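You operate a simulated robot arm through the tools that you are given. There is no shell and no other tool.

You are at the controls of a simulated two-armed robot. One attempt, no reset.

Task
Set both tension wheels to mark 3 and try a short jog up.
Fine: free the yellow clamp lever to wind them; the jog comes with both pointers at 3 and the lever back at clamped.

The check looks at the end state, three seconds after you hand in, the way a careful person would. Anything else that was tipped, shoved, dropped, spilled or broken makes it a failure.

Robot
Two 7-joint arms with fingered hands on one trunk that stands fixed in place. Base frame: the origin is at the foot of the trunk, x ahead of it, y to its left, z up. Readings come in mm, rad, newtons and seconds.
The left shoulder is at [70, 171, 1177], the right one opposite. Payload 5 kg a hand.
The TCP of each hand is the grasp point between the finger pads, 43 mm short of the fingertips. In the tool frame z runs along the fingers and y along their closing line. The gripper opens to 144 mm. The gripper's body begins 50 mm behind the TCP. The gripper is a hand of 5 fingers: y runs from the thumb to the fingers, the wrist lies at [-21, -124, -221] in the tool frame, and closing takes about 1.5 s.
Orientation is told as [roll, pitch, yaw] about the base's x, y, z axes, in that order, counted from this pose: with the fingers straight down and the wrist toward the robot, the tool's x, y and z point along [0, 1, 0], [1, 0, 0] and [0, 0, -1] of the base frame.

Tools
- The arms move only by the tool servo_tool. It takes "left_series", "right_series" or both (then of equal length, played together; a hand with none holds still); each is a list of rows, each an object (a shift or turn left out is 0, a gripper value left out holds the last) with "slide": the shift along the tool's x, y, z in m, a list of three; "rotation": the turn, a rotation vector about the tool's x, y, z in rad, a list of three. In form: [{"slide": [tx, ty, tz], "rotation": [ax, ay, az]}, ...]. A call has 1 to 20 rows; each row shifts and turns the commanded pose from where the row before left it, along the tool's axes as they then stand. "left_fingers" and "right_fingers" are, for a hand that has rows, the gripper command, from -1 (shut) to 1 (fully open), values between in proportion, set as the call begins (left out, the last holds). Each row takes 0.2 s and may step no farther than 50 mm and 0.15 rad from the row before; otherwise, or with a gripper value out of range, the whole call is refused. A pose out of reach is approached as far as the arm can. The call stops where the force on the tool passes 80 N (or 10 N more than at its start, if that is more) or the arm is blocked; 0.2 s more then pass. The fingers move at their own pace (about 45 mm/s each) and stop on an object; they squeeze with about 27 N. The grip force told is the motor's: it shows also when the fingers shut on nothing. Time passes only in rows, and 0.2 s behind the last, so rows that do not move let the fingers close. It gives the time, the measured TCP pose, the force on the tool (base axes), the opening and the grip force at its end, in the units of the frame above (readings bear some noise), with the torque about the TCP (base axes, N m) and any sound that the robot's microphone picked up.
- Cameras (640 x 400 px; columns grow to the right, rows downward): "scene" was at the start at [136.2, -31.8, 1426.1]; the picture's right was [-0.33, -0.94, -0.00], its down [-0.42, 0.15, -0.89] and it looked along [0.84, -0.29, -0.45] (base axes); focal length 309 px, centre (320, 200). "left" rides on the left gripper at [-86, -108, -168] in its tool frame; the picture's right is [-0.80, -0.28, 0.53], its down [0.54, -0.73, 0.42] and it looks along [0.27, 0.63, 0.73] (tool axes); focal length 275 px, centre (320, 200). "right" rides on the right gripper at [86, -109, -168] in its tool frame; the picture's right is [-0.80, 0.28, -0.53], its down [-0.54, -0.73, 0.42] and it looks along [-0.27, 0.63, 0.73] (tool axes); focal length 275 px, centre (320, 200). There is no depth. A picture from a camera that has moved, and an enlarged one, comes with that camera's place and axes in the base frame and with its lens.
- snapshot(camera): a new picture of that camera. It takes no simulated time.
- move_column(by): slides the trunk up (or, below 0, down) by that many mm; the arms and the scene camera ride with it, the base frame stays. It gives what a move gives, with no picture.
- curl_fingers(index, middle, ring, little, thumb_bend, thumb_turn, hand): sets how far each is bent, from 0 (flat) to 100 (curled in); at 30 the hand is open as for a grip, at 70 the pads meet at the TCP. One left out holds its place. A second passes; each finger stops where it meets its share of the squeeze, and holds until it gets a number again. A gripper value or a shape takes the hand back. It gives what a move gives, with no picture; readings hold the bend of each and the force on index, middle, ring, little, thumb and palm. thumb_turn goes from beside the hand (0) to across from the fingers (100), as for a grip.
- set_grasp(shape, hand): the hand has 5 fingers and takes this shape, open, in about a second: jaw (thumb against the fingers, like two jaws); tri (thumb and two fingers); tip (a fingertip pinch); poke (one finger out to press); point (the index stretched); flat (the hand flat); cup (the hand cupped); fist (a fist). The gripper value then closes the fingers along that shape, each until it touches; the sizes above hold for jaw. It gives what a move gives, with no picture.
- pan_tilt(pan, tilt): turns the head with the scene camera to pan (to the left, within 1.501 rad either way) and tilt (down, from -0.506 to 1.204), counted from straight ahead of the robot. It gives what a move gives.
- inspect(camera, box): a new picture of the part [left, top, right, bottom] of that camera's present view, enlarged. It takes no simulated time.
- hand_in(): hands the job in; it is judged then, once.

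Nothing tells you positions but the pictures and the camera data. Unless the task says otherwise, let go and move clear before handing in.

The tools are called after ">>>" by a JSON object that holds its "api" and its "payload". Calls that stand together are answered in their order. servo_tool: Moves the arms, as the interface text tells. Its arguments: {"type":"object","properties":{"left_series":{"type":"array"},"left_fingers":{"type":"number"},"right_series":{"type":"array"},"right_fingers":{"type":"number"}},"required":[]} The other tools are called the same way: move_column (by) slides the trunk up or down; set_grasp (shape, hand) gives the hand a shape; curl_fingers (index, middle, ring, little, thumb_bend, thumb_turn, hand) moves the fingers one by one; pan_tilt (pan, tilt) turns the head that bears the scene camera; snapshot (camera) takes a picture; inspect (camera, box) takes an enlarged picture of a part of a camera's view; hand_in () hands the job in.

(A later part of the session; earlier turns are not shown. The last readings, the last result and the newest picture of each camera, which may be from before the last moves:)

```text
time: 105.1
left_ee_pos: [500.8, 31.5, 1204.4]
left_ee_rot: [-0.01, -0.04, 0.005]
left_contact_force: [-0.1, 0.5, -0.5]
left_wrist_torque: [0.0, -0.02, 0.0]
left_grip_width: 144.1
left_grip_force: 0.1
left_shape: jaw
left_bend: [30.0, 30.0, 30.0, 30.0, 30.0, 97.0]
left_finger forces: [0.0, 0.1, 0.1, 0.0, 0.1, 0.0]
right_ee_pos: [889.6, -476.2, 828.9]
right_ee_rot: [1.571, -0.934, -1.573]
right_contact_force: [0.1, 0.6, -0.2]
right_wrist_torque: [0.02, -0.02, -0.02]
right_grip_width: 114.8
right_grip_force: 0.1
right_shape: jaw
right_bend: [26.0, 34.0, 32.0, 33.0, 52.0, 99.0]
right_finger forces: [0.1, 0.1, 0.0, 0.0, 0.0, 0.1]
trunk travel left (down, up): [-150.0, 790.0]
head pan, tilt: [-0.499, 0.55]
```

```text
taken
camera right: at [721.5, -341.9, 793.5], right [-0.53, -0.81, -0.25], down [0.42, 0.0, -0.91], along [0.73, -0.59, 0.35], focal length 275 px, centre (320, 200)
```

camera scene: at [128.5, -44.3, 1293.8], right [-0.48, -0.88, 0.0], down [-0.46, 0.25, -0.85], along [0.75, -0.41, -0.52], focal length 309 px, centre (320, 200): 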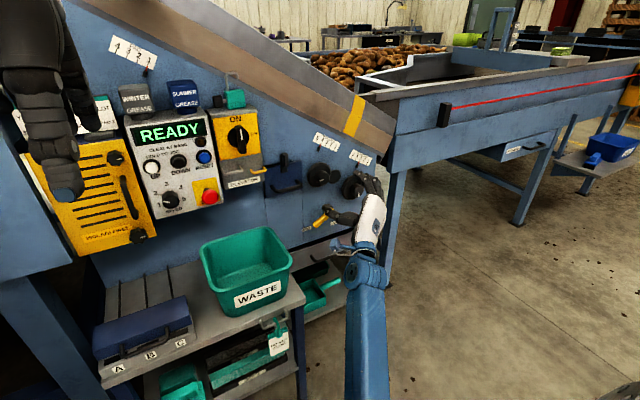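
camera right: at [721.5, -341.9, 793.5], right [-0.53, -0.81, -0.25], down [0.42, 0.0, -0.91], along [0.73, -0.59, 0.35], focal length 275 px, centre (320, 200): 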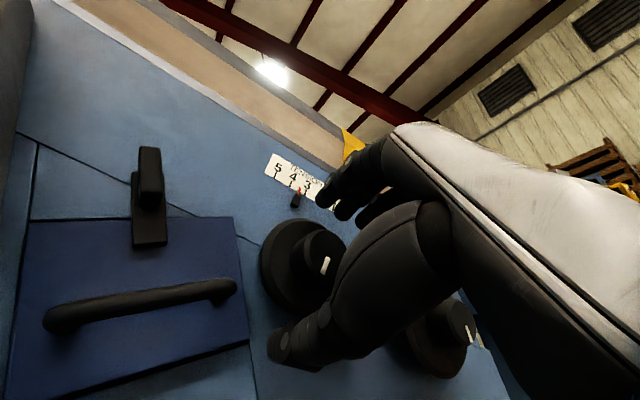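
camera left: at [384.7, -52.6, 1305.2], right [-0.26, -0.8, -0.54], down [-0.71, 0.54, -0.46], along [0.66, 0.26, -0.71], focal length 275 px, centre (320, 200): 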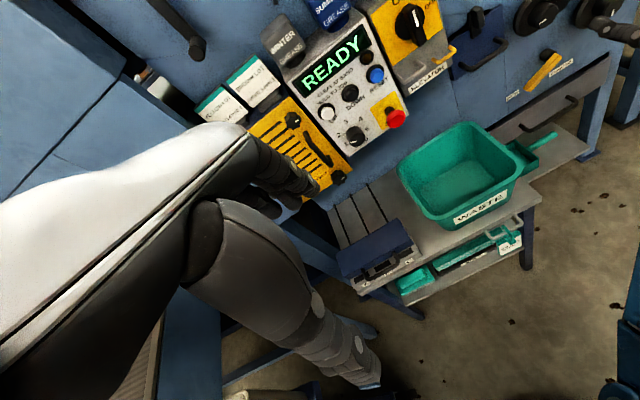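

>>> {"api": "servo_tool", "payload": {"right_series": [{}, {}, {}, {}, {}, {}, {}, {}], "right_fingers": -1}}

>>> {"api": "servo_tool", "payload": {"right_series": [{"rotation": [0, 0, -0.05]}, {"rotation": [0, 0, -0.05]}, {"rotation": [0, 0, -0.05]}, {"rotation": [0, 0, -0.05]}, {"rotation": [0, 0, -0.05]}, {"rotation": [0, 0, -0.05]}, {"rotation": [0, 0, -0.05]}, {"rotation": [0, 0, -0.05]}, {}]}}

>>> {"api": "inspect", "payload": {"camera": "scene", "box": [305, 120, 345, 155]}}

>>> {"api": "snapshot", "payload": {"camera": "right"}}

```text
time: 106.9
left_ee_pos: [499.6, 32.1, 1204.1]
left_ee_rot: [-0.009, -0.042, 0.005]
left_contact_force: [0.1, 0.4, 0.2]
left_wrist_torque: [0.04, -0.01, -0.01]
left_grip_width: 144.0
left_grip_force: 0.0
left_shape: jaw
left_bend: [30.0, 30.0, 30.0, 30.0, 30.0, 97.0]
left_finger forces: [0.0, 0.0, 0.0, 0.0, 0.0, 0.1]
right_ee_pos: [888.1, -475.6, 829.8]
right_ee_rot: [1.572, -0.934, -1.572]
right_contact_force: [-6.2, 2.4, -3.3]
right_wrist_torque: [-0.02, 0.21, 0.2]
right_grip_width: 78.1
right_grip_force: 27.2
right_shape: jaw
right_bend: [74.0, 43.0, 44.0, 42.0, 68.0, 100.0]
right_finger forces: [12.3, 6.9, 0.0, 0.0, 24.1, 0.0]
trunk travel left (down, up): [-150.0, 790.0]
head pan, tilt: [-0.499, 0.55]
```

```text
time: 108.9
left_ee_pos: [501.7, 32.4, 1203.5]
left_ee_rot: [-0.009, -0.038, 0.003]
left_contact_force: [-0.9, 0.7, -0.2]
left_wrist_torque: [-0.02, 0.01, 0.01]
left_grip_width: 144.0
left_grip_force: 0.1
left_shape: jaw
left_bend: [30.0, 30.0, 30.0, 30.0, 30.0, 97.0]
left_finger forces: [0.0, 0.0, 0.0, 0.0, 0.0, 0.0]
right_ee_pos: [889.2, -476.1, 831.3]
right_ee_rot: [1.567, -1.334, -1.569]
right_contact_force: [-10.7, 0.7, -9.2]
right_wrist_torque: [0.06, 0.56, 0.09]
right_grip_width: 77.9
right_grip_force: 27.2
right_shape: jaw
right_bend: [74.0, 44.0, 44.0, 42.0, 68.0, 100.0]
right_finger forces: [12.2, 7.0, 0.0, 0.0, 28.4, 0.1]
trunk travel left (down, up): [-150.0, 790.0]
head pan, tilt: [-0.499, 0.55]
```

```text
11.43 times, centred on (325, 138) of scene
camera zoom: at [128.6, -45.0, 1293.7], right [-0.48, -0.88, 0.0], down [-0.46, 0.25, -0.85], along [0.75, -0.41, -0.52], focal length 3533 px, centre (263, 914)
```

zoom: 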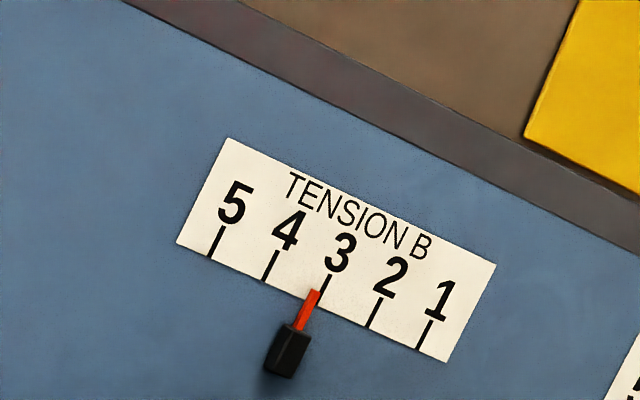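

```text
taken
camera right: at [721.6, -366.5, 743.8], right [-0.53, -0.84, 0.09], down [0.42, -0.36, -0.83], along [0.73, -0.41, 0.55], focal length 275 px, centre (320, 200)
```

right: 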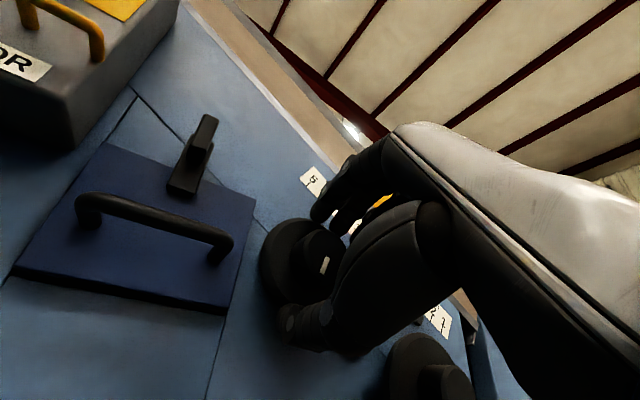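

B reads about 3.12. A further 0.18 rad counter-clockwise should bring it to 3.

>>> {"api": "servo_tool", "payload": {"right_series": [{"rotation": [0, 0, -0.045]}, {"rotation": [0, 0, -0.045]}, {"rotation": [0, 0, -0.045]}, {"rotation": [0, 0, -0.035]}, {}]}}

>>> {"api": "inspect", "payload": {"camera": "scene", "box": [310, 128, 338, 150]}}

```text
time: 110.1
left_ee_pos: [499.7, 30.9, 1203.9]
left_ee_rot: [-0.009, -0.039, 0.001]
left_contact_force: [0.1, -0.3, -0.9]
left_wrist_torque: [0.01, -0.01, -0.01]
left_grip_width: 143.9
left_grip_force: 0.1
left_shape: jaw
left_bend: [30.0, 30.0, 30.0, 30.0, 30.0, 97.0]
left_finger forces: [0.0, 0.0, 0.0, 0.1, 0.1, 0.0]
right_ee_pos: [888.4, -477.1, 829.4]
right_ee_rot: [1.565, -1.503, -1.563]
right_contact_force: [-12.6, 0.2, -8.9]
right_wrist_torque: [0.11, 0.63, 0.05]
right_grip_width: 78.1
right_grip_force: 27.3
right_shape: jaw
right_bend: [74.0, 44.0, 44.0, 42.0, 68.0, 100.0]
right_finger forces: [12.2, 6.8, 0.0, 0.0, 29.3, 0.0]
trunk travel left (down, up): [-150.0, 790.0]
head pan, tilt: [-0.499, 0.55]
```

```text
16.00 times, centred on (324, 139) of scene
camera zoom: at [128.5, -45.2, 1293.7], right [-0.48, -0.88, 0.0], down [-0.46, 0.25, -0.85], along [0.75, -0.41, -0.52], focal length 4946 px, centre (256, 1176)
```

zoom: 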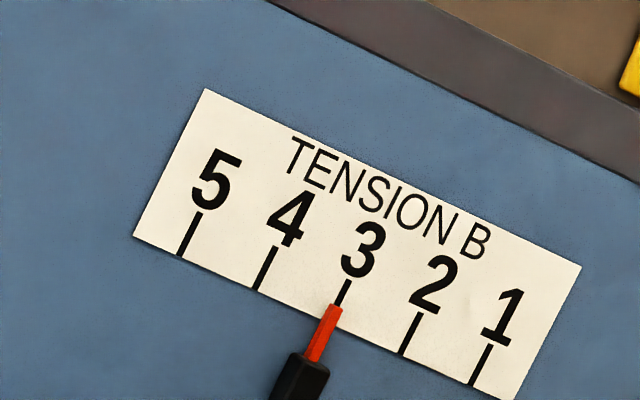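

B reads about 3.04. One more tiny nudge.

>>> {"api": "servo_tool", "payload": {"right_series": [{"rotation": [0, 0, -0.03]}, {"rotation": [0, 0, -0.03]}, {}]}}

>>> {"api": "inspect", "payload": {"camera": "scene", "box": [310, 128, 338, 150]}}

```text
time: 110.9
left_ee_pos: [501.2, 30.7, 1204.8]
left_ee_rot: [-0.009, -0.042, 0.005]
left_contact_force: [-0.5, 0.3, -0.5]
left_wrist_torque: [-0.05, -0.02, 0.0]
left_grip_width: 144.0
left_grip_force: 0.1
left_shape: jaw
left_bend: [30.0, 30.0, 30.0, 30.0, 30.0, 97.0]
left_finger forces: [0.0, 0.0, 0.0, 0.1, 0.0, 0.1]
right_ee_pos: [890.7, -476.3, 829.6]
right_ee_rot: [1.519, -1.561, -1.517]
right_contact_force: [-12.3, -2.1, -10.3]
right_wrist_torque: [0.08, 0.65, 0.0]
right_grip_width: 77.9
right_grip_force: 26.9
right_shape: jaw
right_bend: [74.0, 44.0, 44.0, 42.0, 68.0, 100.0]
right_finger forces: [12.2, 6.9, 0.1, 0.0, 29.7, 0.0]
trunk travel left (down, up): [-150.0, 790.0]
head pan, tilt: [-0.499, 0.55]
```

```text
16.00 times, centred on (324, 139) of scene
camera zoom: at [128.4, -45.3, 1293.7], right [-0.48, -0.88, 0.0], down [-0.46, 0.25, -0.85], along [0.75, -0.41, -0.52], focal length 4946 px, centre (256, 1176)
```

zoom: 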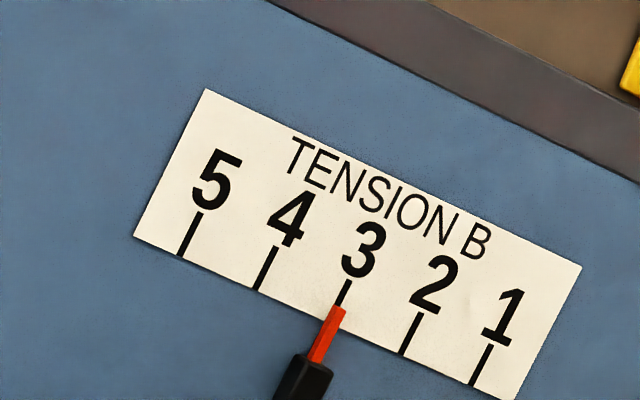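

B's needle is now on the 3 mark. I'll release, back off, and verify both pointers from the hand camera.

>>> {"api": "servo_tool", "payload": {"right_series": [{}, {}, {}, {}, {}], "right_fingers": 0.6}}

>>> {"api": "servo_tool", "payload": {"right_series": [{"slide": [0, 0, -0.02]}, {"slide": [0, 0, -0.03]}, {"slide": [0, 0, -0.03]}, {"slide": [0, 0, -0.03]}, {}]}}

>>> {"api": "inspect", "payload": {"camera": "scene", "box": [305, 125, 385, 180]}}

>>> {"api": "snapshot", "payload": {"camera": "right"}}

```text
time: 112.1
left_ee_pos: [500.4, 32.2, 1203.9]
left_ee_rot: [-0.009, -0.04, 0.003]
left_contact_force: [-0.7, -0.7, -0.4]
left_wrist_torque: [0.0, 0.0, -0.03]
left_grip_width: 144.0
left_grip_force: 0.0
left_shape: jaw
left_bend: [30.0, 30.0, 30.0, 30.0, 30.0, 97.0]
left_finger forces: [0.0, 0.1, 0.1, 0.0, 0.0, 0.1]
right_ee_pos: [889.5, -476.6, 829.9]
right_ee_rot: [1.585, -1.563, -1.585]
right_contact_force: [0.4, 1.0, 0.4]
right_wrist_torque: [0.0, 0.02, -0.05]
right_grip_width: 114.9
right_grip_force: 0.1
right_shape: jaw
right_bend: [26.0, 34.0, 32.0, 33.0, 52.0, 99.0]
right_finger forces: [0.0, 0.0, 0.1, 0.0, 0.0, 0.0]
trunk travel left (down, up): [-150.0, 790.0]
head pan, tilt: [-0.499, 0.55]
```

```text
time: 113.3
left_ee_pos: [502.2, 33.2, 1203.7]
left_ee_rot: [-0.009, -0.04, 0.004]
left_contact_force: [-0.6, 0.5, -0.1]
left_wrist_torque: [-0.01, 0.04, -0.03]
left_grip_width: 143.8
left_grip_force: 0.0
left_shape: jaw
left_bend: [30.0, 30.0, 30.0, 30.0, 30.0, 97.0]
left_finger forces: [0.0, 0.0, 0.0, 0.1, 0.0, 0.1]
right_ee_pos: [780.5, -474.0, 830.7]
right_ee_rot: [1.516, -1.564, -1.518]
right_contact_force: [-0.7, 0.1, -0.7]
right_wrist_torque: [0.0, 0.02, 0.0]
right_grip_width: 115.0
right_grip_force: 0.0
right_shape: jaw
right_bend: [26.0, 34.0, 32.0, 33.0, 52.0, 99.0]
right_finger forces: [0.0, 0.0, 0.0, 0.0, 0.0, 0.0]
trunk travel left (down, up): [-150.0, 790.0]
head pan, tilt: [-0.499, 0.55]
```

```text
7.27 times, centred on (345, 152) of scene
camera zoom: at [129.0, -44.5, 1293.7], right [-0.48, -0.88, 0.0], down [-0.46, 0.25, -0.85], along [0.75, -0.41, -0.52], focal length 2248 px, centre (138, 546)
```

zoom: 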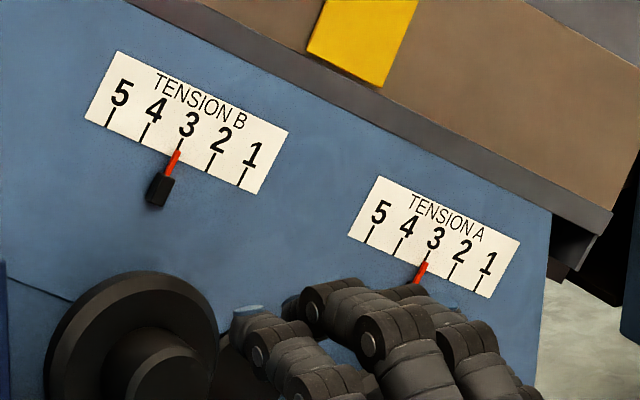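

```text
taken
camera right: at [612.2, -388.0, 722.2], right [-0.53, -0.8, 0.28], down [0.42, -0.54, -0.73], along [0.73, -0.27, 0.62], focal length 275 px, centre (320, 200)
```

right: 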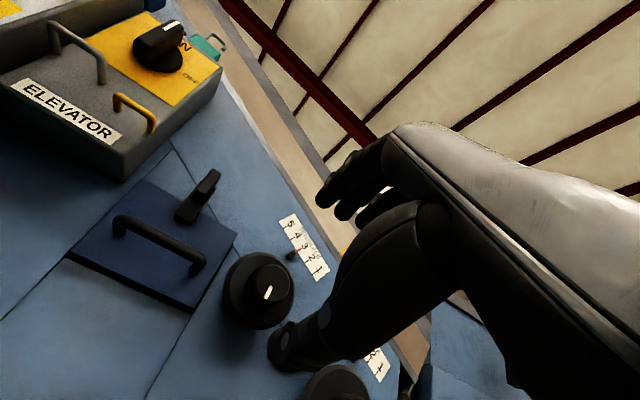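

Both look right at 3. I'll cross-check B from this second viewpoint.

>>> {"api": "inspect", "payload": {"camera": "right", "box": [265, 200, 345, 290]}}

>>> {"api": "inspect", "payload": {"camera": "left", "box": [480, 0, 640, 110]}}

```text
4.44 times, centred on (305, 245) of right
camera zoom: at [612.2, -388.0, 722.2], right [-0.53, -0.8, 0.28], down [0.42, -0.54, -0.73], along [0.73, -0.27, 0.62], focal length 1224 px, centre (387, 0)
```

zoom: 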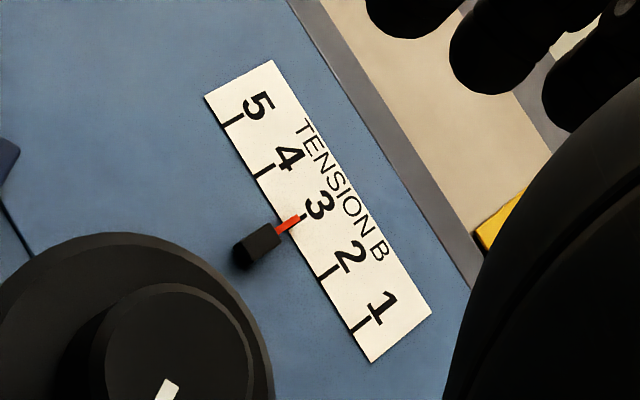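

```text
3.64 times, centred on (560, 55) of left
camera zoom: at [385.4, -52.5, 1365.0], right [-0.26, -0.8, -0.54], down [-0.71, 0.54, -0.46], along [0.65, 0.26, -0.71], focal length 1001 px, centre (-553, 727)
```

zoom: 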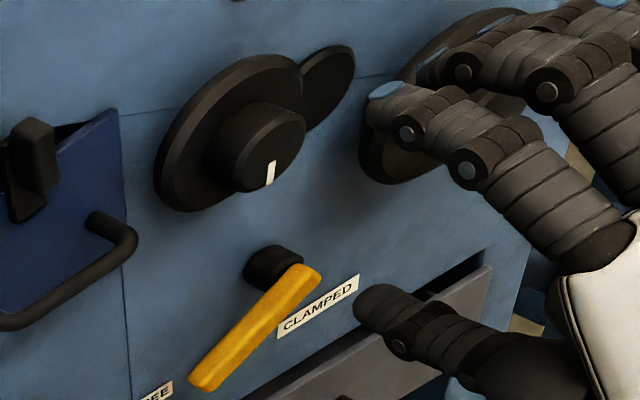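

From below B looks like 3.05 or so; parallax makes it hard to be sure. I'll place the hand camera squarely in front of scale B for a clean reading.

>>> {"api": "servo_tool", "payload": {"right_series": [{"slide": [-0.0204, 0.0366, -0.002]}, {"slide": [-0.0204, 0.0366, -0.002]}, {"slide": [-0.0204, 0.0366, -0.002]}, {"slide": [-0.0204, 0.0366, -0.002]}, {"slide": [-0.0204, 0.0366, -0.002]}, {}]}}

>>> {"api": "snapshot", "payload": {"camera": "right"}}

>>> {"api": "inspect", "payload": {"camera": "right", "box": [80, 320, 200, 400]}}

```text
time: 114.7
left_ee_pos: [501.6, 32.2, 1203.1]
left_ee_rot: [-0.009, -0.042, 0.003]
left_contact_force: [-1.1, 0.5, -0.1]
left_wrist_torque: [-0.01, 0.03, 0.01]
left_grip_width: 144.0
left_grip_force: 0.0
left_shape: jaw
left_bend: [30.0, 30.0, 30.0, 30.0, 30.0, 97.0]
left_finger forces: [0.1, 0.1, 0.1, 0.0, 0.0, 0.2]
right_ee_pos: [770.5, -578.3, 1011.6]
right_ee_rot: [1.518, -1.559, -1.519]
right_contact_force: [0.1, -0.6, -0.4]
right_wrist_torque: [-0.03, 0.02, -0.02]
right_grip_width: 114.9
right_grip_force: 0.0
right_shape: jaw
right_bend: [26.0, 34.0, 32.0, 33.0, 51.0, 99.0]
right_finger forces: [0.0, 0.0, 0.0, 0.0, 0.0, 0.0]
trunk travel left (down, up): [-150.0, 790.0]
head pan, tilt: [-0.499, 0.55]
```

```text
taken
camera right: at [602.8, -491.8, 903.0], right [-0.53, -0.8, 0.28], down [0.42, -0.54, -0.73], along [0.73, -0.27, 0.62], focal length 275 px, centre (320, 200)
```

right: 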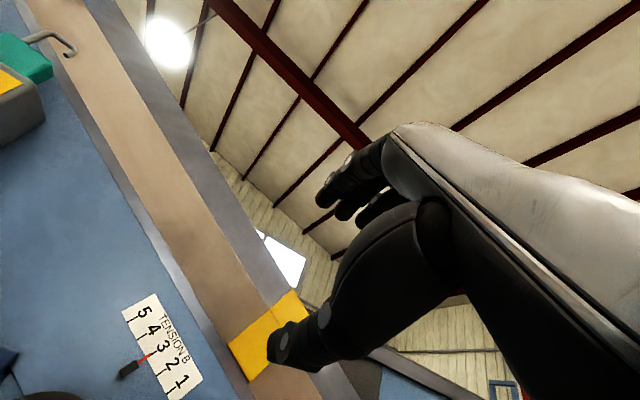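

```text
5.00 times, centred on (140, 360) of right
camera zoom: at [602.8, -491.8, 903.0], right [-0.53, -0.8, 0.28], down [0.42, -0.54, -0.73], along [0.73, -0.27, 0.62], focal length 1376 px, centre (1220, -600)
```

zoom: 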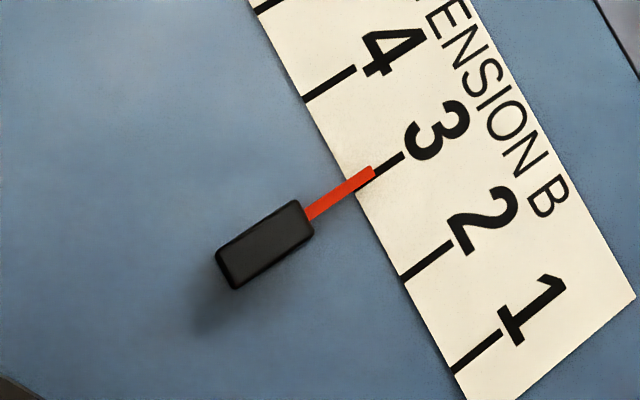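

Seen square-on, B is at 3.03, which is on the mark. Now the same check for A.

>>> {"api": "servo_tool", "payload": {"right_series": [{"slide": [-0.027, -0.02, -0.0105]}, {"slide": [-0.027, -0.02, -0.0105]}, {"slide": [-0.027, -0.02, -0.0105]}, {"slide": [-0.027, -0.02, -0.0105]}, {}]}}

>>> {"api": "snapshot", "payload": {"camera": "right"}}

>>> {"api": "inspect", "payload": {"camera": "right", "box": [80, 300, 220, 400]}}

```text
time: 115.9
left_ee_pos: [500.0, 32.8, 1203.4]
left_ee_rot: [-0.008, -0.04, 0.003]
left_contact_force: [0.1, 0.2, -0.5]
left_wrist_torque: [0.0, -0.01, 0.02]
left_grip_width: 143.9
left_grip_force: 0.1
left_shape: jaw
left_bend: [30.0, 30.0, 30.0, 30.0, 30.0, 97.0]
left_finger forces: [0.0, 0.0, 0.0, 0.0, 0.0, 0.0]
right_ee_pos: [728.9, -686.5, 932.8]
right_ee_rot: [1.615, -1.563, -1.617]
right_contact_force: [0.0, -0.5, 0.2]
right_wrist_torque: [-0.01, 0.01, -0.03]
right_grip_width: 115.1
right_grip_force: 0.1
right_shape: jaw
right_bend: [26.0, 34.0, 32.0, 33.0, 51.0, 99.0]
right_finger forces: [0.1, 0.0, 0.0, 0.0, 0.0, 0.1]
trunk travel left (down, up): [-150.0, 790.0]
head pan, tilt: [-0.499, 0.55]
```

```text
taken
camera right: at [559.7, -599.3, 822.8], right [-0.53, -0.8, 0.28], down [0.42, -0.54, -0.73], along [0.73, -0.27, 0.62], focal length 275 px, centre (320, 200)
```

right: 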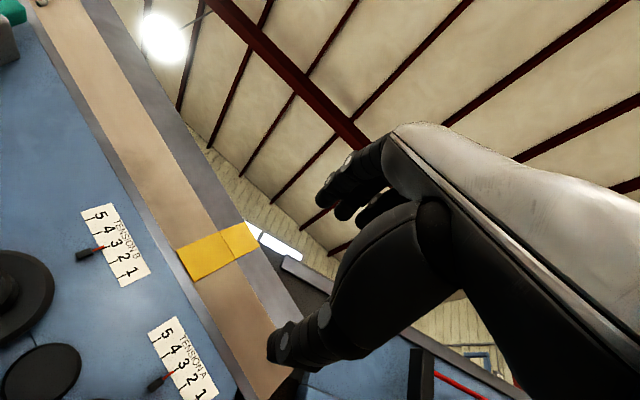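

```text
4.00 times, centred on (150, 350) of right
camera zoom: at [559.7, -599.3, 822.8], right [-0.53, -0.8, 0.28], down [0.42, -0.54, -0.73], along [0.73, -0.27, 0.62], focal length 1101 px, centre (1000, -400)
```

zoom: 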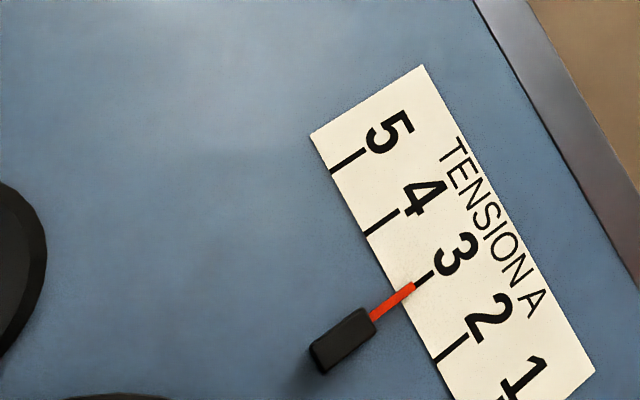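

A reads 3.02 square-on as well, so both wheels are set. Now I return the lever to CLAMPED: first lower the trunk to the earlier height and bring the hand down to lever level.

>>> {"api": "move_column", "payload": {"by": -60}}

>>> {"api": "servo_tool", "payload": {"right_series": [{"slide": [0.015, -0.03, 0.0], "rotation": [0, 0, 0.07]}, {"slide": [0.012, -0.032, 0.0], "rotation": [0, 0, 0.07]}, {"slide": [0.008, -0.032, 0.0], "rotation": [0, 0, 0.07]}, {"slide": [0.004, -0.033, 0.0], "rotation": [0, 0, 0.07]}, {"slide": [0.0, -0.033, 0.0], "rotation": [0, 0, 0.07]}, {"slide": [-0.004, -0.033, 0.0], "rotation": [0, 0, 0.07]}, {}]}}

>>> {"api": "snapshot", "payload": {"camera": "scene"}}

```text
time: 116.9
left_ee_pos: [499.7, 32.5, 1143.0]
left_ee_rot: [-0.008, -0.041, 0.004]
left_contact_force: [0.4, -1.0, 0.0]
left_wrist_torque: [0.02, 0.0, 0.0]
left_grip_width: 144.1
left_grip_force: 0.1
left_shape: jaw
left_bend: [30.0, 30.0, 30.0, 30.0, 30.0, 97.0]
left_finger forces: [0.1, 0.1, 0.2, 0.0, 0.0, 0.0]
right_ee_pos: [727.0, -686.7, 871.3]
right_ee_rot: [1.643, -1.565, -1.643]
right_contact_force: [0.3, -0.1, -0.2]
right_wrist_torque: [0.01, 0.04, -0.01]
right_grip_width: 115.2
right_grip_force: 0.1
right_shape: jaw
right_bend: [26.0, 34.0, 32.0, 33.0, 51.0, 99.0]
right_finger forces: [0.0, 0.0, 0.0, 0.1, 0.0, 0.0]
trunk travel left (down, up): [-90.0, 850.0]
head pan, tilt: [-0.499, 0.55]
```

```text
time: 118.5
left_ee_pos: [500.2, 31.3, 1144.2]
left_ee_rot: [-0.011, -0.04, 0.003]
left_contact_force: [0.3, 0.0, -0.1]
left_wrist_torque: [0.01, 0.0, 0.04]
left_grip_width: 144.1
left_grip_force: 0.0
left_shape: jaw
left_bend: [30.0, 30.0, 30.0, 30.0, 30.0, 97.0]
left_finger forces: [0.1, 0.1, 0.1, 0.0, 0.0, 0.1]
right_ee_pos: [728.2, -614.9, 684.6]
right_ee_rot: [1.574, -1.143, -1.572]
right_contact_force: [0.4, 0.2, -0.7]
right_wrist_torque: [-0.01, 0.01, 0.0]
right_grip_width: 115.0
right_grip_force: 0.0
right_shape: jaw
right_bend: [26.0, 34.0, 32.0, 33.0, 51.0, 99.0]
right_finger forces: [0.0, 0.1, 0.0, 0.1, 0.0, 0.1]
trunk travel left (down, up): [-90.0, 850.0]
head pan, tilt: [-0.499, 0.55]
```

```text
taken
camera scene: at [128.1, -44.6, 1233.9], right [-0.48, -0.88, 0.0], down [-0.46, 0.25, -0.85], along [0.75, -0.41, -0.52], focal length 309 px, centre (320, 200)
```

scene: 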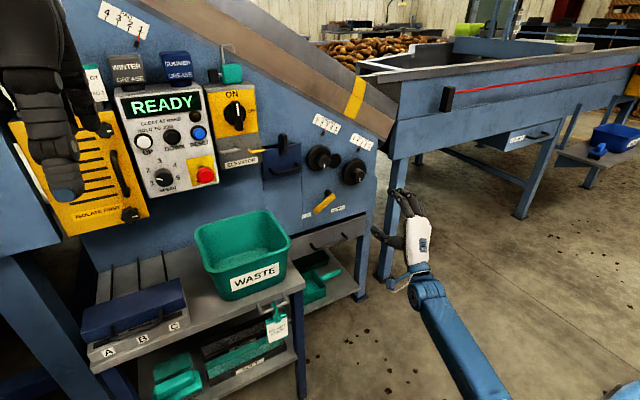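

The hand is back at lever height with the elbow out. I'll roll it toward the lever's angle slowly in free air.

>>> {"api": "servo_tool", "payload": {"right_series": [{"rotation": [0, 0, 0.08]}, {"rotation": [0, 0, 0.08]}, {"rotation": [0, 0, 0.08]}, {"rotation": [0, 0, 0.08]}, {"rotation": [0, 0, 0.08]}, {"rotation": [0, 0, 0.08]}, {"rotation": [0, 0, 0.08]}, {"rotation": [0, 0, 0.08]}, {"rotation": [0, 0, 0.08]}, {"rotation": [0, 0, 0.08]}, {"rotation": [0, 0, 0.08]}, {"rotation": [0, 0, 0.08]}, {"rotation": [0, 0, 0.08]}, {"rotation": [0, 0, 0.08]}, {}], "right_fingers": 1}}

>>> {"api": "servo_tool", "payload": {"right_series": [{"slide": [-0.006, -0.03, 0.01]}, {"slide": [-0.006, -0.03, 0.01]}, {"slide": [-0.006, -0.03, 0.01]}, {"slide": [-0.006, -0.03, 0.01]}, {}]}}

>>> {"api": "snapshot", "payload": {"camera": "right"}}

>>> {"api": "snapshot", "payload": {"camera": "scene"}}

```text
time: 121.9
left_ee_pos: [500.2, 33.7, 1143.7]
left_ee_rot: [-0.008, -0.041, 0.005]
left_contact_force: [0.6, 0.0, 0.4]
left_wrist_torque: [-0.01, 0.01, 0.0]
left_grip_width: 144.1
left_grip_force: 0.0
left_shape: jaw
left_bend: [30.0, 30.0, 30.0, 30.0, 30.0, 97.0]
left_finger forces: [0.1, 0.0, 0.0, 0.1, 0.1, 0.0]
right_ee_pos: [718.6, -647.3, 705.4]
right_ee_rot: [1.567, -0.085, -1.595]
right_contact_force: [0.8, 0.2, 0.5]
right_wrist_torque: [-0.02, 0.02, -0.01]
right_grip_width: 144.0
right_grip_force: 0.1
right_shape: jaw
right_bend: [30.0, 30.0, 30.0, 30.0, 30.0, 98.0]
right_finger forces: [0.1, 0.1, 0.1, 0.0, 0.1, 0.0]
trunk travel left (down, up): [-90.0, 850.0]
head pan, tilt: [-0.499, 0.55]
stopped in row 15 (right hand): the arm was blocked; the commanded pose is now the measured one
```

```text
time: 122.9
left_ee_pos: [500.7, 31.1, 1143.4]
left_ee_rot: [-0.007, -0.042, 0.005]
left_contact_force: [-0.6, -0.2, -0.2]
left_wrist_torque: [0.01, -0.01, 0.01]
left_grip_width: 144.0
left_grip_force: 0.1
left_shape: jaw
left_bend: [30.0, 30.0, 30.0, 30.0, 30.0, 97.0]
left_finger forces: [0.0, 0.0, 0.0, 0.0, 0.0, 0.1]
right_ee_pos: [744.2, -628.8, 740.2]
right_ee_rot: [1.606, -0.229, -1.657]
right_contact_force: [-0.5, 0.2, -0.3]
right_wrist_torque: [0.02, -0.02, 0.01]
right_grip_width: 143.8
right_grip_force: 0.1
right_shape: jaw
right_bend: [30.0, 30.0, 30.0, 30.0, 30.0, 98.0]
right_finger forces: [0.0, 0.1, 0.0, 0.1, 0.1, 0.0]
trunk travel left (down, up): [-90.0, 850.0]
head pan, tilt: [-0.499, 0.55]
stopped in row 4 (right hand): the arm was blocked; the commanded pose is now the measured one
```

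```text
taken
camera right: at [585.7, -489.2, 794.5], right [-0.55, -0.41, -0.73], down [0.49, 0.55, -0.68], along [0.68, -0.73, -0.1], focal length 275 px, centre (320, 200)
```

right: 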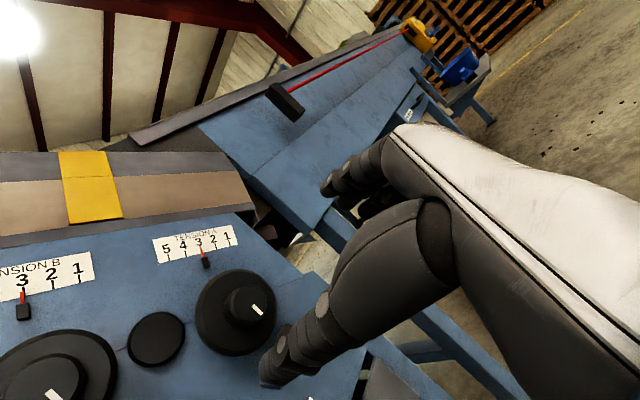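

```text
taken
camera scene: at [128.5, -44.6, 1233.8], right [-0.48, -0.88, 0.0], down [-0.46, 0.25, -0.85], along [0.75, -0.41, -0.52], focal length 309 px, centre (320, 200)
```

scene: 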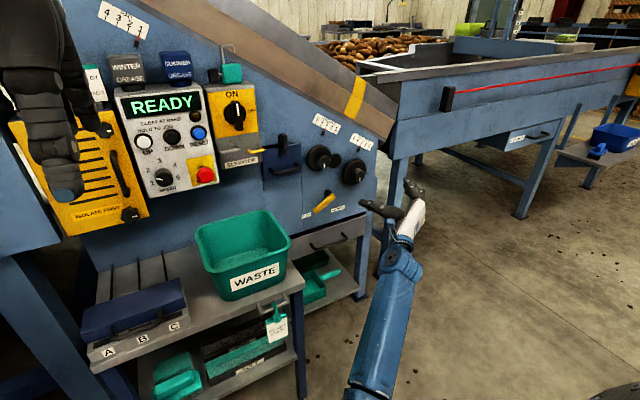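

The elbow crowds the trunk when the hand is this close in. I'll roll back a little, then go forward first before rolling further.

>>> {"api": "servo_tool", "payload": {"right_series": [{"rotation": [0.021, -0.004, -0.09]}, {"rotation": [0.021, -0.004, -0.09]}, {"rotation": [0.021, -0.004, -0.09]}, {"rotation": [0.021, -0.004, -0.09]}, {"slide": [-0.01, 0, 0.015]}, {"slide": [-0.01, 0, 0.015]}, {"slide": [-0.015, 0, 0.015]}, {"slide": [-0.02, 0, 0.015]}, {}]}}

>>> {"api": "snapshot", "payload": {"camera": "right"}}

```text
time: 124.9
left_ee_pos: [499.8, 32.3, 1143.0]
left_ee_rot: [-0.009, -0.041, 0.003]
left_contact_force: [0.0, 0.5, 0.8]
left_wrist_torque: [-0.03, -0.03, -0.04]
left_grip_width: 144.1
left_grip_force: 0.0
left_shape: jaw
left_bend: [30.0, 30.0, 30.0, 30.0, 30.0, 97.0]
left_finger forces: [0.1, 0.0, 0.0, 0.1, 0.0, 0.0]
right_ee_pos: [803.7, -656.6, 693.5]
right_ee_rot: [1.549, -0.587, -1.568]
right_contact_force: [0.1, 0.3, 0.6]
right_wrist_torque: [0.03, 0.05, -0.02]
right_grip_width: 143.9
right_grip_force: 0.1
right_shape: jaw
right_bend: [30.0, 30.0, 30.0, 30.0, 30.0, 98.0]
right_finger forces: [0.0, 0.0, 0.0, 0.0, 0.0, 0.0]
trunk travel left (down, up): [-90.0, 850.0]
head pan, tilt: [-0.499, 0.55]
```

```text
taken
camera right: at [637.1, -517.1, 706.6], right [-0.55, -0.67, -0.5], down [0.41, 0.3, -0.86], along [0.73, -0.68, 0.11], focal length 275 px, centre (320, 200)
```

right: 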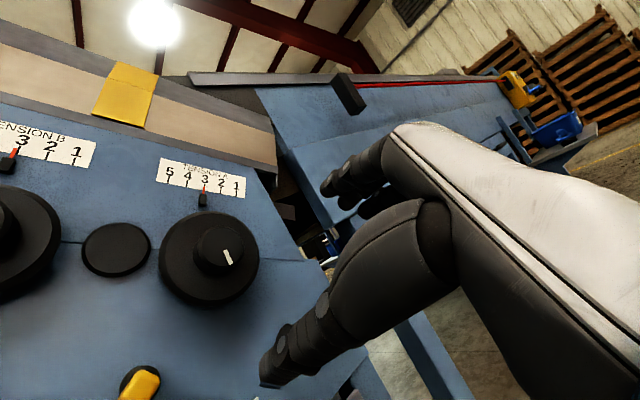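

Tracking is good here. I'll carry the hand forward and across to stand just in front of the lever, watching the arm.

>>> {"api": "servo_tool", "payload": {"right_series": [{"slide": [0.0076, -0.02, 0.0058], "rotation": [0, 0.01, 0]}, {"slide": [0.0076, -0.02, 0.0058], "rotation": [0, 0.01, 0]}, {"slide": [0.0076, -0.02, 0.0058]}, {"slide": [0.0076, -0.02, 0.0058]}, {}]}}

>>> {"api": "servo_tool", "payload": {"right_series": [{"slide": [0.0076, -0.02, 0.0058]}, {"slide": [0.0076, -0.02, 0.0058]}, {"slide": [0.0076, -0.02, 0.0058]}, {"slide": [0.0076, -0.02, 0.0058]}, {}]}}

>>> {"api": "snapshot", "payload": {"camera": "right"}}

>>> {"api": "snapshot", "payload": {"camera": "scene"}}

```text
time: 126.1
left_ee_pos: [500.4, 31.3, 1143.8]
left_ee_rot: [-0.01, -0.04, 0.002]
left_contact_force: [0.5, 0.4, -0.1]
left_wrist_torque: [0.0, 0.03, 0.04]
left_grip_width: 143.9
left_grip_force: 0.1
left_shape: jaw
left_bend: [30.0, 30.0, 30.0, 30.0, 30.0, 97.0]
left_finger forces: [0.0, 0.1, 0.1, 0.0, 0.0, 0.0]
right_ee_pos: [826.6, -572.9, 673.8]
right_ee_rot: [1.571, -0.587, -1.567]
right_contact_force: [0.0, 0.1, -0.2]
right_wrist_torque: [-0.01, 0.04, 0.03]
right_grip_width: 144.2
right_grip_force: 0.2
right_shape: jaw
right_bend: [30.0, 30.0, 30.0, 30.0, 30.0, 98.0]
right_finger forces: [0.0, 0.0, 0.1, 0.0, 0.0, 0.0]
trunk travel left (down, up): [-90.0, 850.0]
head pan, tilt: [-0.499, 0.55]
```

```text
time: 127.3
left_ee_pos: [500.6, 32.8, 1143.4]
left_ee_rot: [-0.009, -0.041, 0.003]
left_contact_force: [-0.6, -0.5, -0.2]
left_wrist_torque: [-0.02, 0.0, 0.01]
left_grip_width: 144.0
left_grip_force: 0.1
left_shape: jaw
left_bend: [30.0, 30.0, 30.0, 30.0, 30.0, 97.0]
left_finger forces: [0.0, 0.0, 0.0, 0.0, 0.0, 0.0]
right_ee_pos: [849.2, -490.0, 655.0]
right_ee_rot: [1.57, -0.587, -1.567]
right_contact_force: [0.7, 0.1, 0.1]
right_wrist_torque: [-0.01, -0.01, 0.0]
right_grip_width: 143.9
right_grip_force: 0.0
right_shape: jaw
right_bend: [30.0, 30.0, 30.0, 30.0, 30.0, 98.0]
right_finger forces: [0.0, 0.0, 0.0, 0.1, 0.0, 0.1]
trunk travel left (down, up): [-90.0, 850.0]
head pan, tilt: [-0.499, 0.55]
```

```text
taken
camera right: at [681.7, -352.1, 665.5], right [-0.53, -0.68, -0.51], down [0.42, 0.31, -0.85], along [0.73, -0.67, 0.12], focal length 275 px, centre (320, 200)
```

right: 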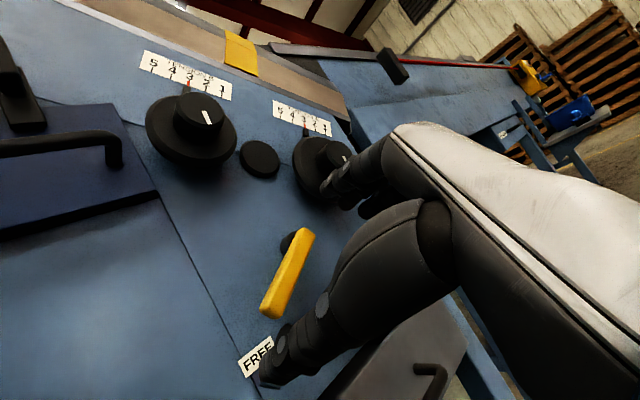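

```text
taken
camera scene: at [128.4, -44.7, 1233.8], right [-0.48, -0.88, 0.0], down [-0.46, 0.25, -0.85], along [0.75, -0.41, -0.52], focal length 309 px, centre (320, 200)
```

scene: 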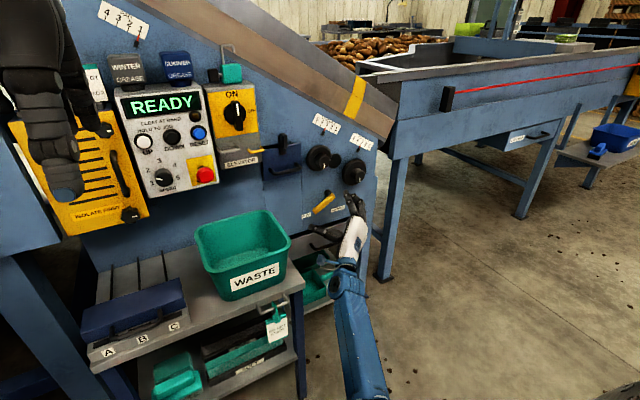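

Right in front of the lever with exact tracking. I'll roll up toward the lever's angle in small batches.

>>> {"api": "servo_tool", "payload": {"right_series": [{"rotation": [0, 0, 0.06]}, {"rotation": [0, 0, 0.06]}, {"rotation": [0, 0, 0.06]}, {"rotation": [0, 0, 0.06]}, {"rotation": [0, 0, 0.06]}, {"rotation": [0, 0, 0.06]}, {}]}}

>>> {"api": "servo_tool", "payload": {"right_series": [{"rotation": [0, 0, 0.06]}, {"rotation": [0, 0, 0.06]}, {"rotation": [0, 0, 0.06]}, {"rotation": [0, 0, 0.06]}, {}]}}

```text
time: 129.1
left_ee_pos: [500.2, 33.3, 1143.0]
left_ee_rot: [-0.008, -0.042, 0.004]
left_contact_force: [0.6, 0.1, -0.7]
left_wrist_torque: [-0.02, 0.0, 0.01]
left_grip_width: 143.9
left_grip_force: 0.0
left_shape: jaw
left_bend: [30.0, 30.0, 30.0, 30.0, 30.0, 97.0]
left_finger forces: [0.0, 0.0, 0.0, 0.0, 0.1, 0.0]
right_ee_pos: [841.2, -537.9, 674.0]
right_ee_rot: [1.57, -0.3, -1.599]
right_contact_force: [-0.1, -0.9, -0.4]
right_wrist_torque: [0.01, 0.02, -0.02]
right_grip_width: 143.9
right_grip_force: 0.1
right_shape: jaw
right_bend: [30.0, 30.0, 30.0, 30.0, 30.0, 98.0]
right_finger forces: [0.0, 0.1, 0.0, 0.0, 0.0, 0.0]
trunk travel left (down, up): [-90.0, 850.0]
head pan, tilt: [-0.499, 0.55]
stopped in row 7 (right hand): the arm was blocked; the commanded pose is now the measured one
```

```text
time: 130.5
left_ee_pos: [500.5, 32.9, 1142.7]
left_ee_rot: [-0.009, -0.04, 0.003]
left_contact_force: [-0.9, 0.0, -0.4]
left_wrist_torque: [0.03, 0.02, -0.02]
left_grip_width: 144.0
left_grip_force: 0.1
left_shape: jaw
left_bend: [30.0, 30.0, 30.0, 30.0, 30.0, 97.0]
left_finger forces: [0.1, 0.1, 0.0, 0.0, 0.0, 0.0]
right_ee_pos: [823.0, -614.1, 706.0]
right_ee_rot: [1.575, -0.162, -1.655]
right_contact_force: [0.4, 0.2, 0.0]
right_wrist_torque: [0.03, -0.04, 0.0]
right_grip_width: 144.0
right_grip_force: 0.1
right_shape: jaw
right_bend: [30.0, 30.0, 30.0, 30.0, 30.0, 98.0]
right_finger forces: [0.0, 0.0, 0.0, 0.0, 0.0, 0.0]
trunk travel left (down, up): [-90.0, 850.0]
head pan, tilt: [-0.499, 0.55]
stopped in row 5 (right hand): the arm was blocked; the commanded pose is now the measured one
```

The elbow again meets the trunk when rolling this way. Instead I'll use the closed hand as a pusher: roll to about -0.9, move to the upper left of the lever, and push it back down to CLAMPED.

>>> {"api": "servo_tool", "payload": {"right_series": [{"rotation": [0.0104, 0.0017, -0.0925]}, {"rotation": [0.0104, 0.0017, -0.0925]}, {"rotation": [0.0104, 0.0017, -0.0925]}, {"rotation": [0.0104, 0.0017, -0.0925]}, {"rotation": [0.0104, 0.0017, -0.0925]}, {"rotation": [0.0104, 0.0017, -0.0925]}, {"rotation": [0.0104, 0.0017, -0.0925]}, {"rotation": [0.0104, 0.0017, -0.0925]}, {}], "right_fingers": -1}}

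>>> {"api": "snapshot", "payload": {"camera": "right"}}

```text
time: 132.5
left_ee_pos: [500.6, 32.3, 1142.9]
left_ee_rot: [-0.008, -0.041, 0.004]
left_contact_force: [0.1, 0.2, -0.4]
left_wrist_torque: [0.01, -0.02, 0.01]
left_grip_width: 144.1
left_grip_force: 0.1
left_shape: jaw
left_bend: [30.0, 30.0, 30.0, 30.0, 30.0, 97.0]
left_finger forces: [0.1, 0.1, 0.0, 0.0, 0.0, 0.1]
right_ee_pos: [823.8, -609.7, 702.1]
right_ee_rot: [1.525, -0.899, -1.542]
right_contact_force: [-0.1, -0.3, 0.5]
right_wrist_torque: [0.0, -0.01, 0.01]
right_grip_width: 0.0
right_grip_force: 20.3
right_shape: jaw
right_bend: [70.0, 70.0, 70.0, 70.0, 58.0, 100.0]
right_finger forces: [0.1, 0.0, 0.0, 0.1, 0.0, 0.0]
trunk travel left (down, up): [-90.0, 850.0]
head pan, tilt: [-0.499, 0.55]
```

```text
taken
camera right: at [655.2, -473.8, 675.1], right [-0.55, -0.8, -0.26], down [0.4, 0.02, -0.92], along [0.74, -0.6, 0.3], focal length 275 px, centre (320, 200)
```

right: 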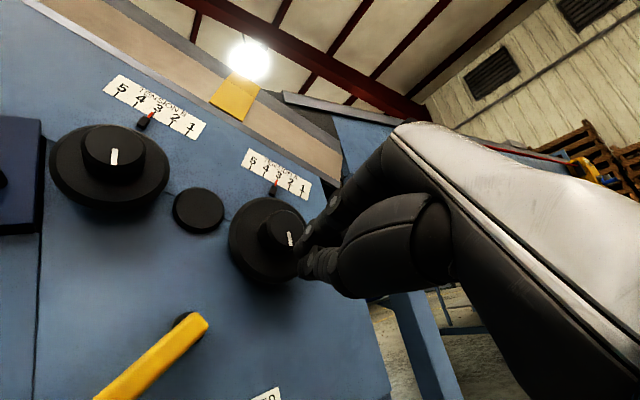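

The closed hand makes a compact pusher. I'll carry it over the lever to its upper-left side, staying in front of all the hardware.

>>> {"api": "servo_tool", "payload": {"right_series": [{"slide": [0.018, -0.01145, -0.002], "rotation": [-0.009, 0.0116, 0]}, {"slide": [0.018, -0.01145, 0], "rotation": [-0.009, 0.0116, 0]}, {"slide": [0.018, -0.01145, 0]}, {"slide": [0.018, -0.01145, 0]}, {"slide": [0.018, -0.01145, 0]}, {"slide": [0.018, -0.01145, 0]}, {"slide": [0.018, -0.01145, 0]}, {"slide": [0.018, -0.01145, 0]}, {}]}}

>>> {"api": "snapshot", "payload": {"camera": "right"}}

>>> {"api": "inspect", "payload": {"camera": "scene", "box": [260, 140, 420, 270]}}

```text
time: 134.5
left_ee_pos: [499.9, 32.8, 1143.5]
left_ee_rot: [-0.008, -0.039, 0.005]
left_contact_force: [0.3, 0.0, -0.7]
left_wrist_torque: [0.03, 0.02, 0.02]
left_grip_width: 144.2
left_grip_force: 0.0
left_shape: jaw
left_bend: [30.0, 30.0, 30.0, 30.0, 30.0, 97.0]
left_finger forces: [0.1, 0.0, 0.1, 0.0, 0.1, 0.0]
right_ee_pos: [820.3, -440.3, 721.3]
right_ee_rot: [1.572, -0.897, -1.571]
right_contact_force: [-1.0, -0.5, 0.2]
right_wrist_torque: [0.02, 0.03, -0.01]
right_grip_width: 0.1
right_grip_force: 27.0
right_shape: jaw
right_bend: [70.0, 70.0, 70.0, 70.0, 59.0, 100.0]
right_finger forces: [0.1, 0.0, 0.0, 0.0, 0.0, 0.1]
trunk travel left (down, up): [-90.0, 850.0]
head pan, tilt: [-0.499, 0.55]
```

```text
taken
camera right: at [653.3, -305.0, 689.2], right [-0.53, -0.8, -0.28], down [0.42, 0.03, -0.91], along [0.73, -0.6, 0.32], focal length 275 px, centre (320, 200)
```

right: 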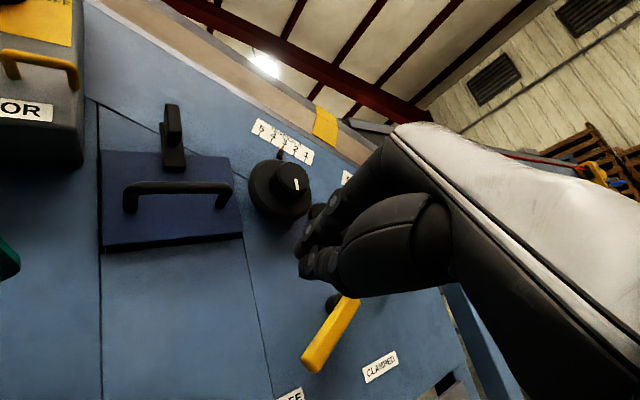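

```text
3.08 times, centred on (340, 205) of scene
camera zoom: at [128.4, -44.8, 1233.8], right [-0.48, -0.88, 0.0], down [-0.46, 0.25, -0.85], along [0.75, -0.41, -0.52], focal length 951 px, centre (258, 185)
```

zoom: 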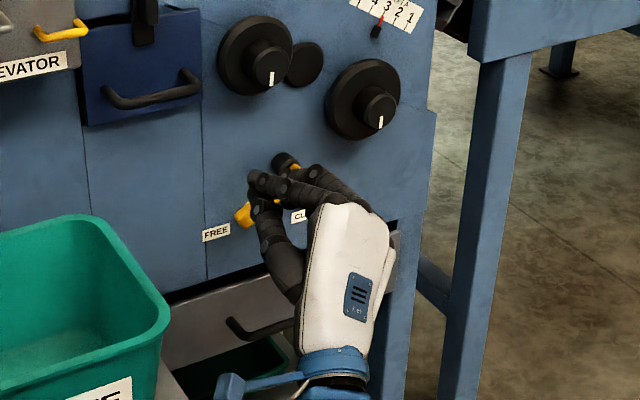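

The pusher is on the upper-left of the lever with exact tracking. I'll drop slightly and go in beside the lever without touching it.

>>> {"api": "servo_tool", "payload": {"right_series": [{"slide": [-0.0046, -0.0155, 0.0]}, {"slide": [0, 0, 0.025]}, {"slide": [0, 0, 0.025]}, {}]}}

>>> {"api": "snapshot", "payload": {"camera": "right"}}

>>> {"api": "inspect", "payload": {"camera": "scene", "box": [260, 140, 420, 270]}}

```text
time: 135.5
left_ee_pos: [501.1, 32.0, 1144.8]
left_ee_rot: [-0.009, -0.042, 0.003]
left_contact_force: [0.3, -0.8, 0.8]
left_wrist_torque: [-0.02, -0.04, 0.02]
left_grip_width: 143.7
left_grip_force: 0.1
left_shape: jaw
left_bend: [30.0, 30.0, 30.0, 30.0, 30.0, 97.0]
left_finger forces: [0.0, 0.0, 0.1, 0.0, 0.1, 0.0]
right_ee_pos: [871.7, -434.8, 706.5]
right_ee_rot: [1.574, -0.898, -1.57]
right_contact_force: [-0.4, -0.1, 0.6]
right_wrist_torque: [0.04, 0.02, -0.01]
right_grip_width: 0.0
right_grip_force: 26.7
right_shape: jaw
right_bend: [70.0, 70.0, 70.0, 70.0, 59.0, 100.0]
right_finger forces: [0.0, 0.0, 0.0, 0.0, 0.0, 0.0]
trunk travel left (down, up): [-90.0, 850.0]
head pan, tilt: [-0.499, 0.55]
```

```text
taken
camera right: at [703.0, -299.7, 674.0], right [-0.53, -0.8, -0.27], down [0.42, 0.03, -0.91], along [0.73, -0.6, 0.32], focal length 275 px, centre (320, 200)
```

right: 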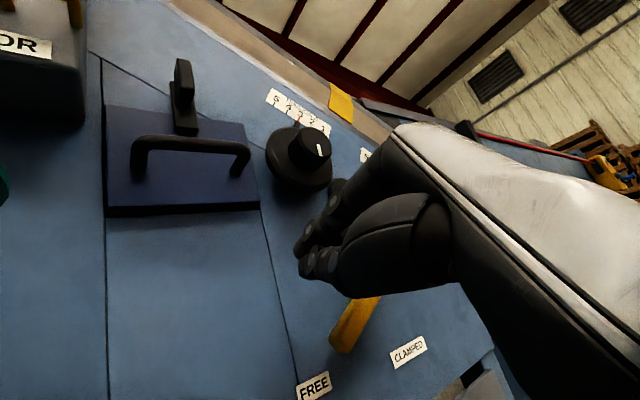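

```text
3.08 times, centred on (340, 205) of scene
camera zoom: at [128.2, -44.5, 1233.8], right [-0.48, -0.88, 0.0], down [-0.46, 0.25, -0.85], along [0.75, -0.41, -0.52], focal length 951 px, centre (258, 185)
```

zoom: 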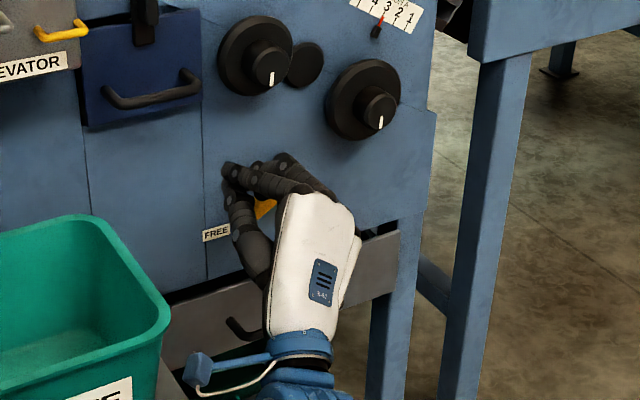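

No contact so far. I'll go the last 30 mm in.

>>> {"api": "servo_tool", "payload": {"right_series": [{"slide": [0, 0, 0.015]}, {"slide": [0, 0, 0.015]}, {}]}}

>>> {"api": "snapshot", "payload": {"camera": "right"}}

```text
time: 136.3
left_ee_pos: [500.0, 31.5, 1144.0]
left_ee_rot: [-0.009, -0.04, 0.004]
left_contact_force: [-0.4, -0.4, -0.4]
left_wrist_torque: [0.0, -0.02, -0.03]
left_grip_width: 144.0
left_grip_force: 0.1
left_shape: jaw
left_bend: [30.0, 30.0, 30.0, 30.0, 30.0, 97.0]
left_finger forces: [0.0, 0.0, 0.0, 0.1, 0.0, 0.1]
right_ee_pos: [901.6, -434.6, 706.0]
right_ee_rot: [1.572, -0.898, -1.57]
right_contact_force: [0.1, -0.5, 0.1]
right_wrist_torque: [-0.02, 0.01, 0.0]
right_grip_width: 0.0
right_grip_force: 26.6
right_shape: jaw
right_bend: [70.0, 70.0, 70.0, 70.0, 59.0, 100.0]
right_finger forces: [0.0, 0.0, 0.0, 0.0, 0.0, 0.0]
trunk travel left (down, up): [-90.0, 850.0]
head pan, tilt: [-0.499, 0.55]
```

```text
taken
camera right: at [733.1, -299.8, 674.0], right [-0.53, -0.8, -0.27], down [0.42, 0.03, -0.91], along [0.73, -0.6, 0.32], focal length 275 px, centre (320, 200)
```

right: 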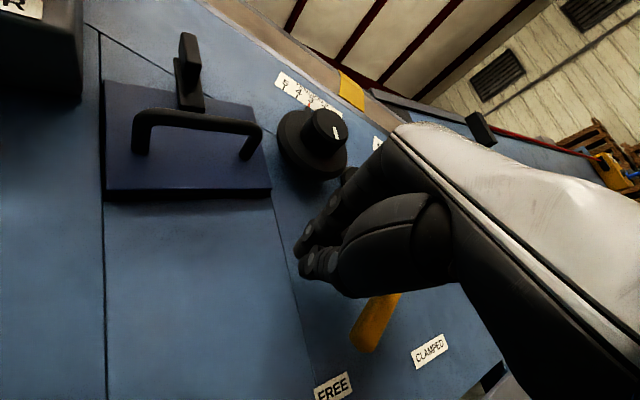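

No contact. Now I'll push along the lever's arc, down and to the right, in gentle steps.

>>> {"api": "servo_tool", "payload": {"right_series": [{"slide": [-0.0072, -0.0015, 0]}, {"slide": [-0.0072, -0.0015, 0]}, {"slide": [-0.0072, -0.0015, 0]}, {"slide": [-0.0048, -0.0055, 0]}, {"slide": [-0.0048, -0.0055, 0]}, {"slide": [-0.0048, -0.0055, 0]}]}}

>>> {"api": "snapshot", "payload": {"camera": "right"}}

>>> {"api": "inspect", "payload": {"camera": "scene", "box": [260, 140, 420, 270]}}

```text
time: 137.7
left_ee_pos: [501.0, 32.0, 1142.8]
left_ee_rot: [-0.009, -0.038, 0.003]
left_contact_force: [-0.1, 0.7, -0.5]
left_wrist_torque: [0.0, 0.03, 0.03]
left_grip_width: 143.9
left_grip_force: 0.0
left_shape: jaw
left_bend: [30.0, 30.0, 30.0, 30.0, 30.0, 97.0]
left_finger forces: [0.1, 0.0, 0.0, 0.0, 0.0, 0.0]
right_ee_pos: [901.2, -450.5, 666.1]
right_ee_rot: [1.571, -0.896, -1.568]
right_contact_force: [-0.6, 0.1, -0.3]
right_wrist_torque: [-0.01, 0.0, 0.0]
right_grip_width: 0.0
right_grip_force: 27.1
right_shape: jaw
right_bend: [70.0, 70.0, 70.0, 70.0, 59.0, 100.0]
right_finger forces: [0.0, 0.0, 0.0, 0.0, 0.0, 0.1]
trunk travel left (down, up): [-90.0, 850.0]
head pan, tilt: [-0.499, 0.55]
```

```text
taken
camera right: at [733.0, -314.9, 635.0], right [-0.53, -0.8, -0.27], down [0.42, 0.03, -0.91], along [0.73, -0.6, 0.32], focal length 275 px, centre (320, 200)
```

right: 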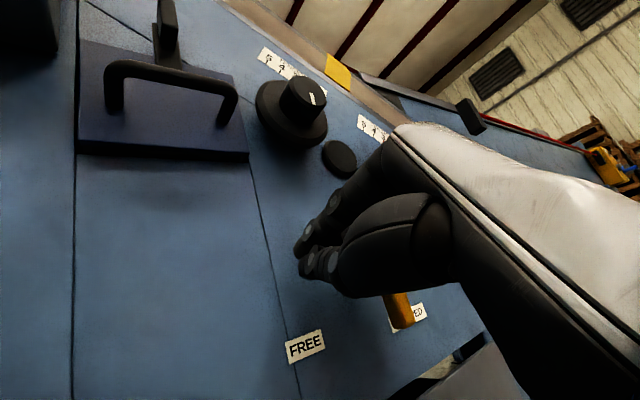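

```text
3.08 times, centred on (340, 205) of scene
camera zoom: at [128.6, -44.7, 1233.8], right [-0.48, -0.88, 0.0], down [-0.46, 0.25, -0.85], along [0.75, -0.41, -0.52], focal length 951 px, centre (258, 185)
```

zoom: 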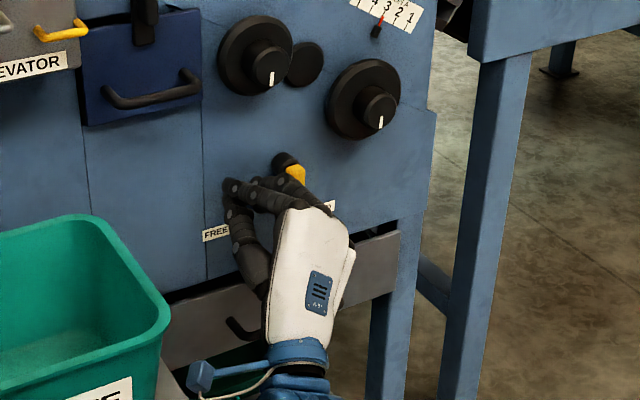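

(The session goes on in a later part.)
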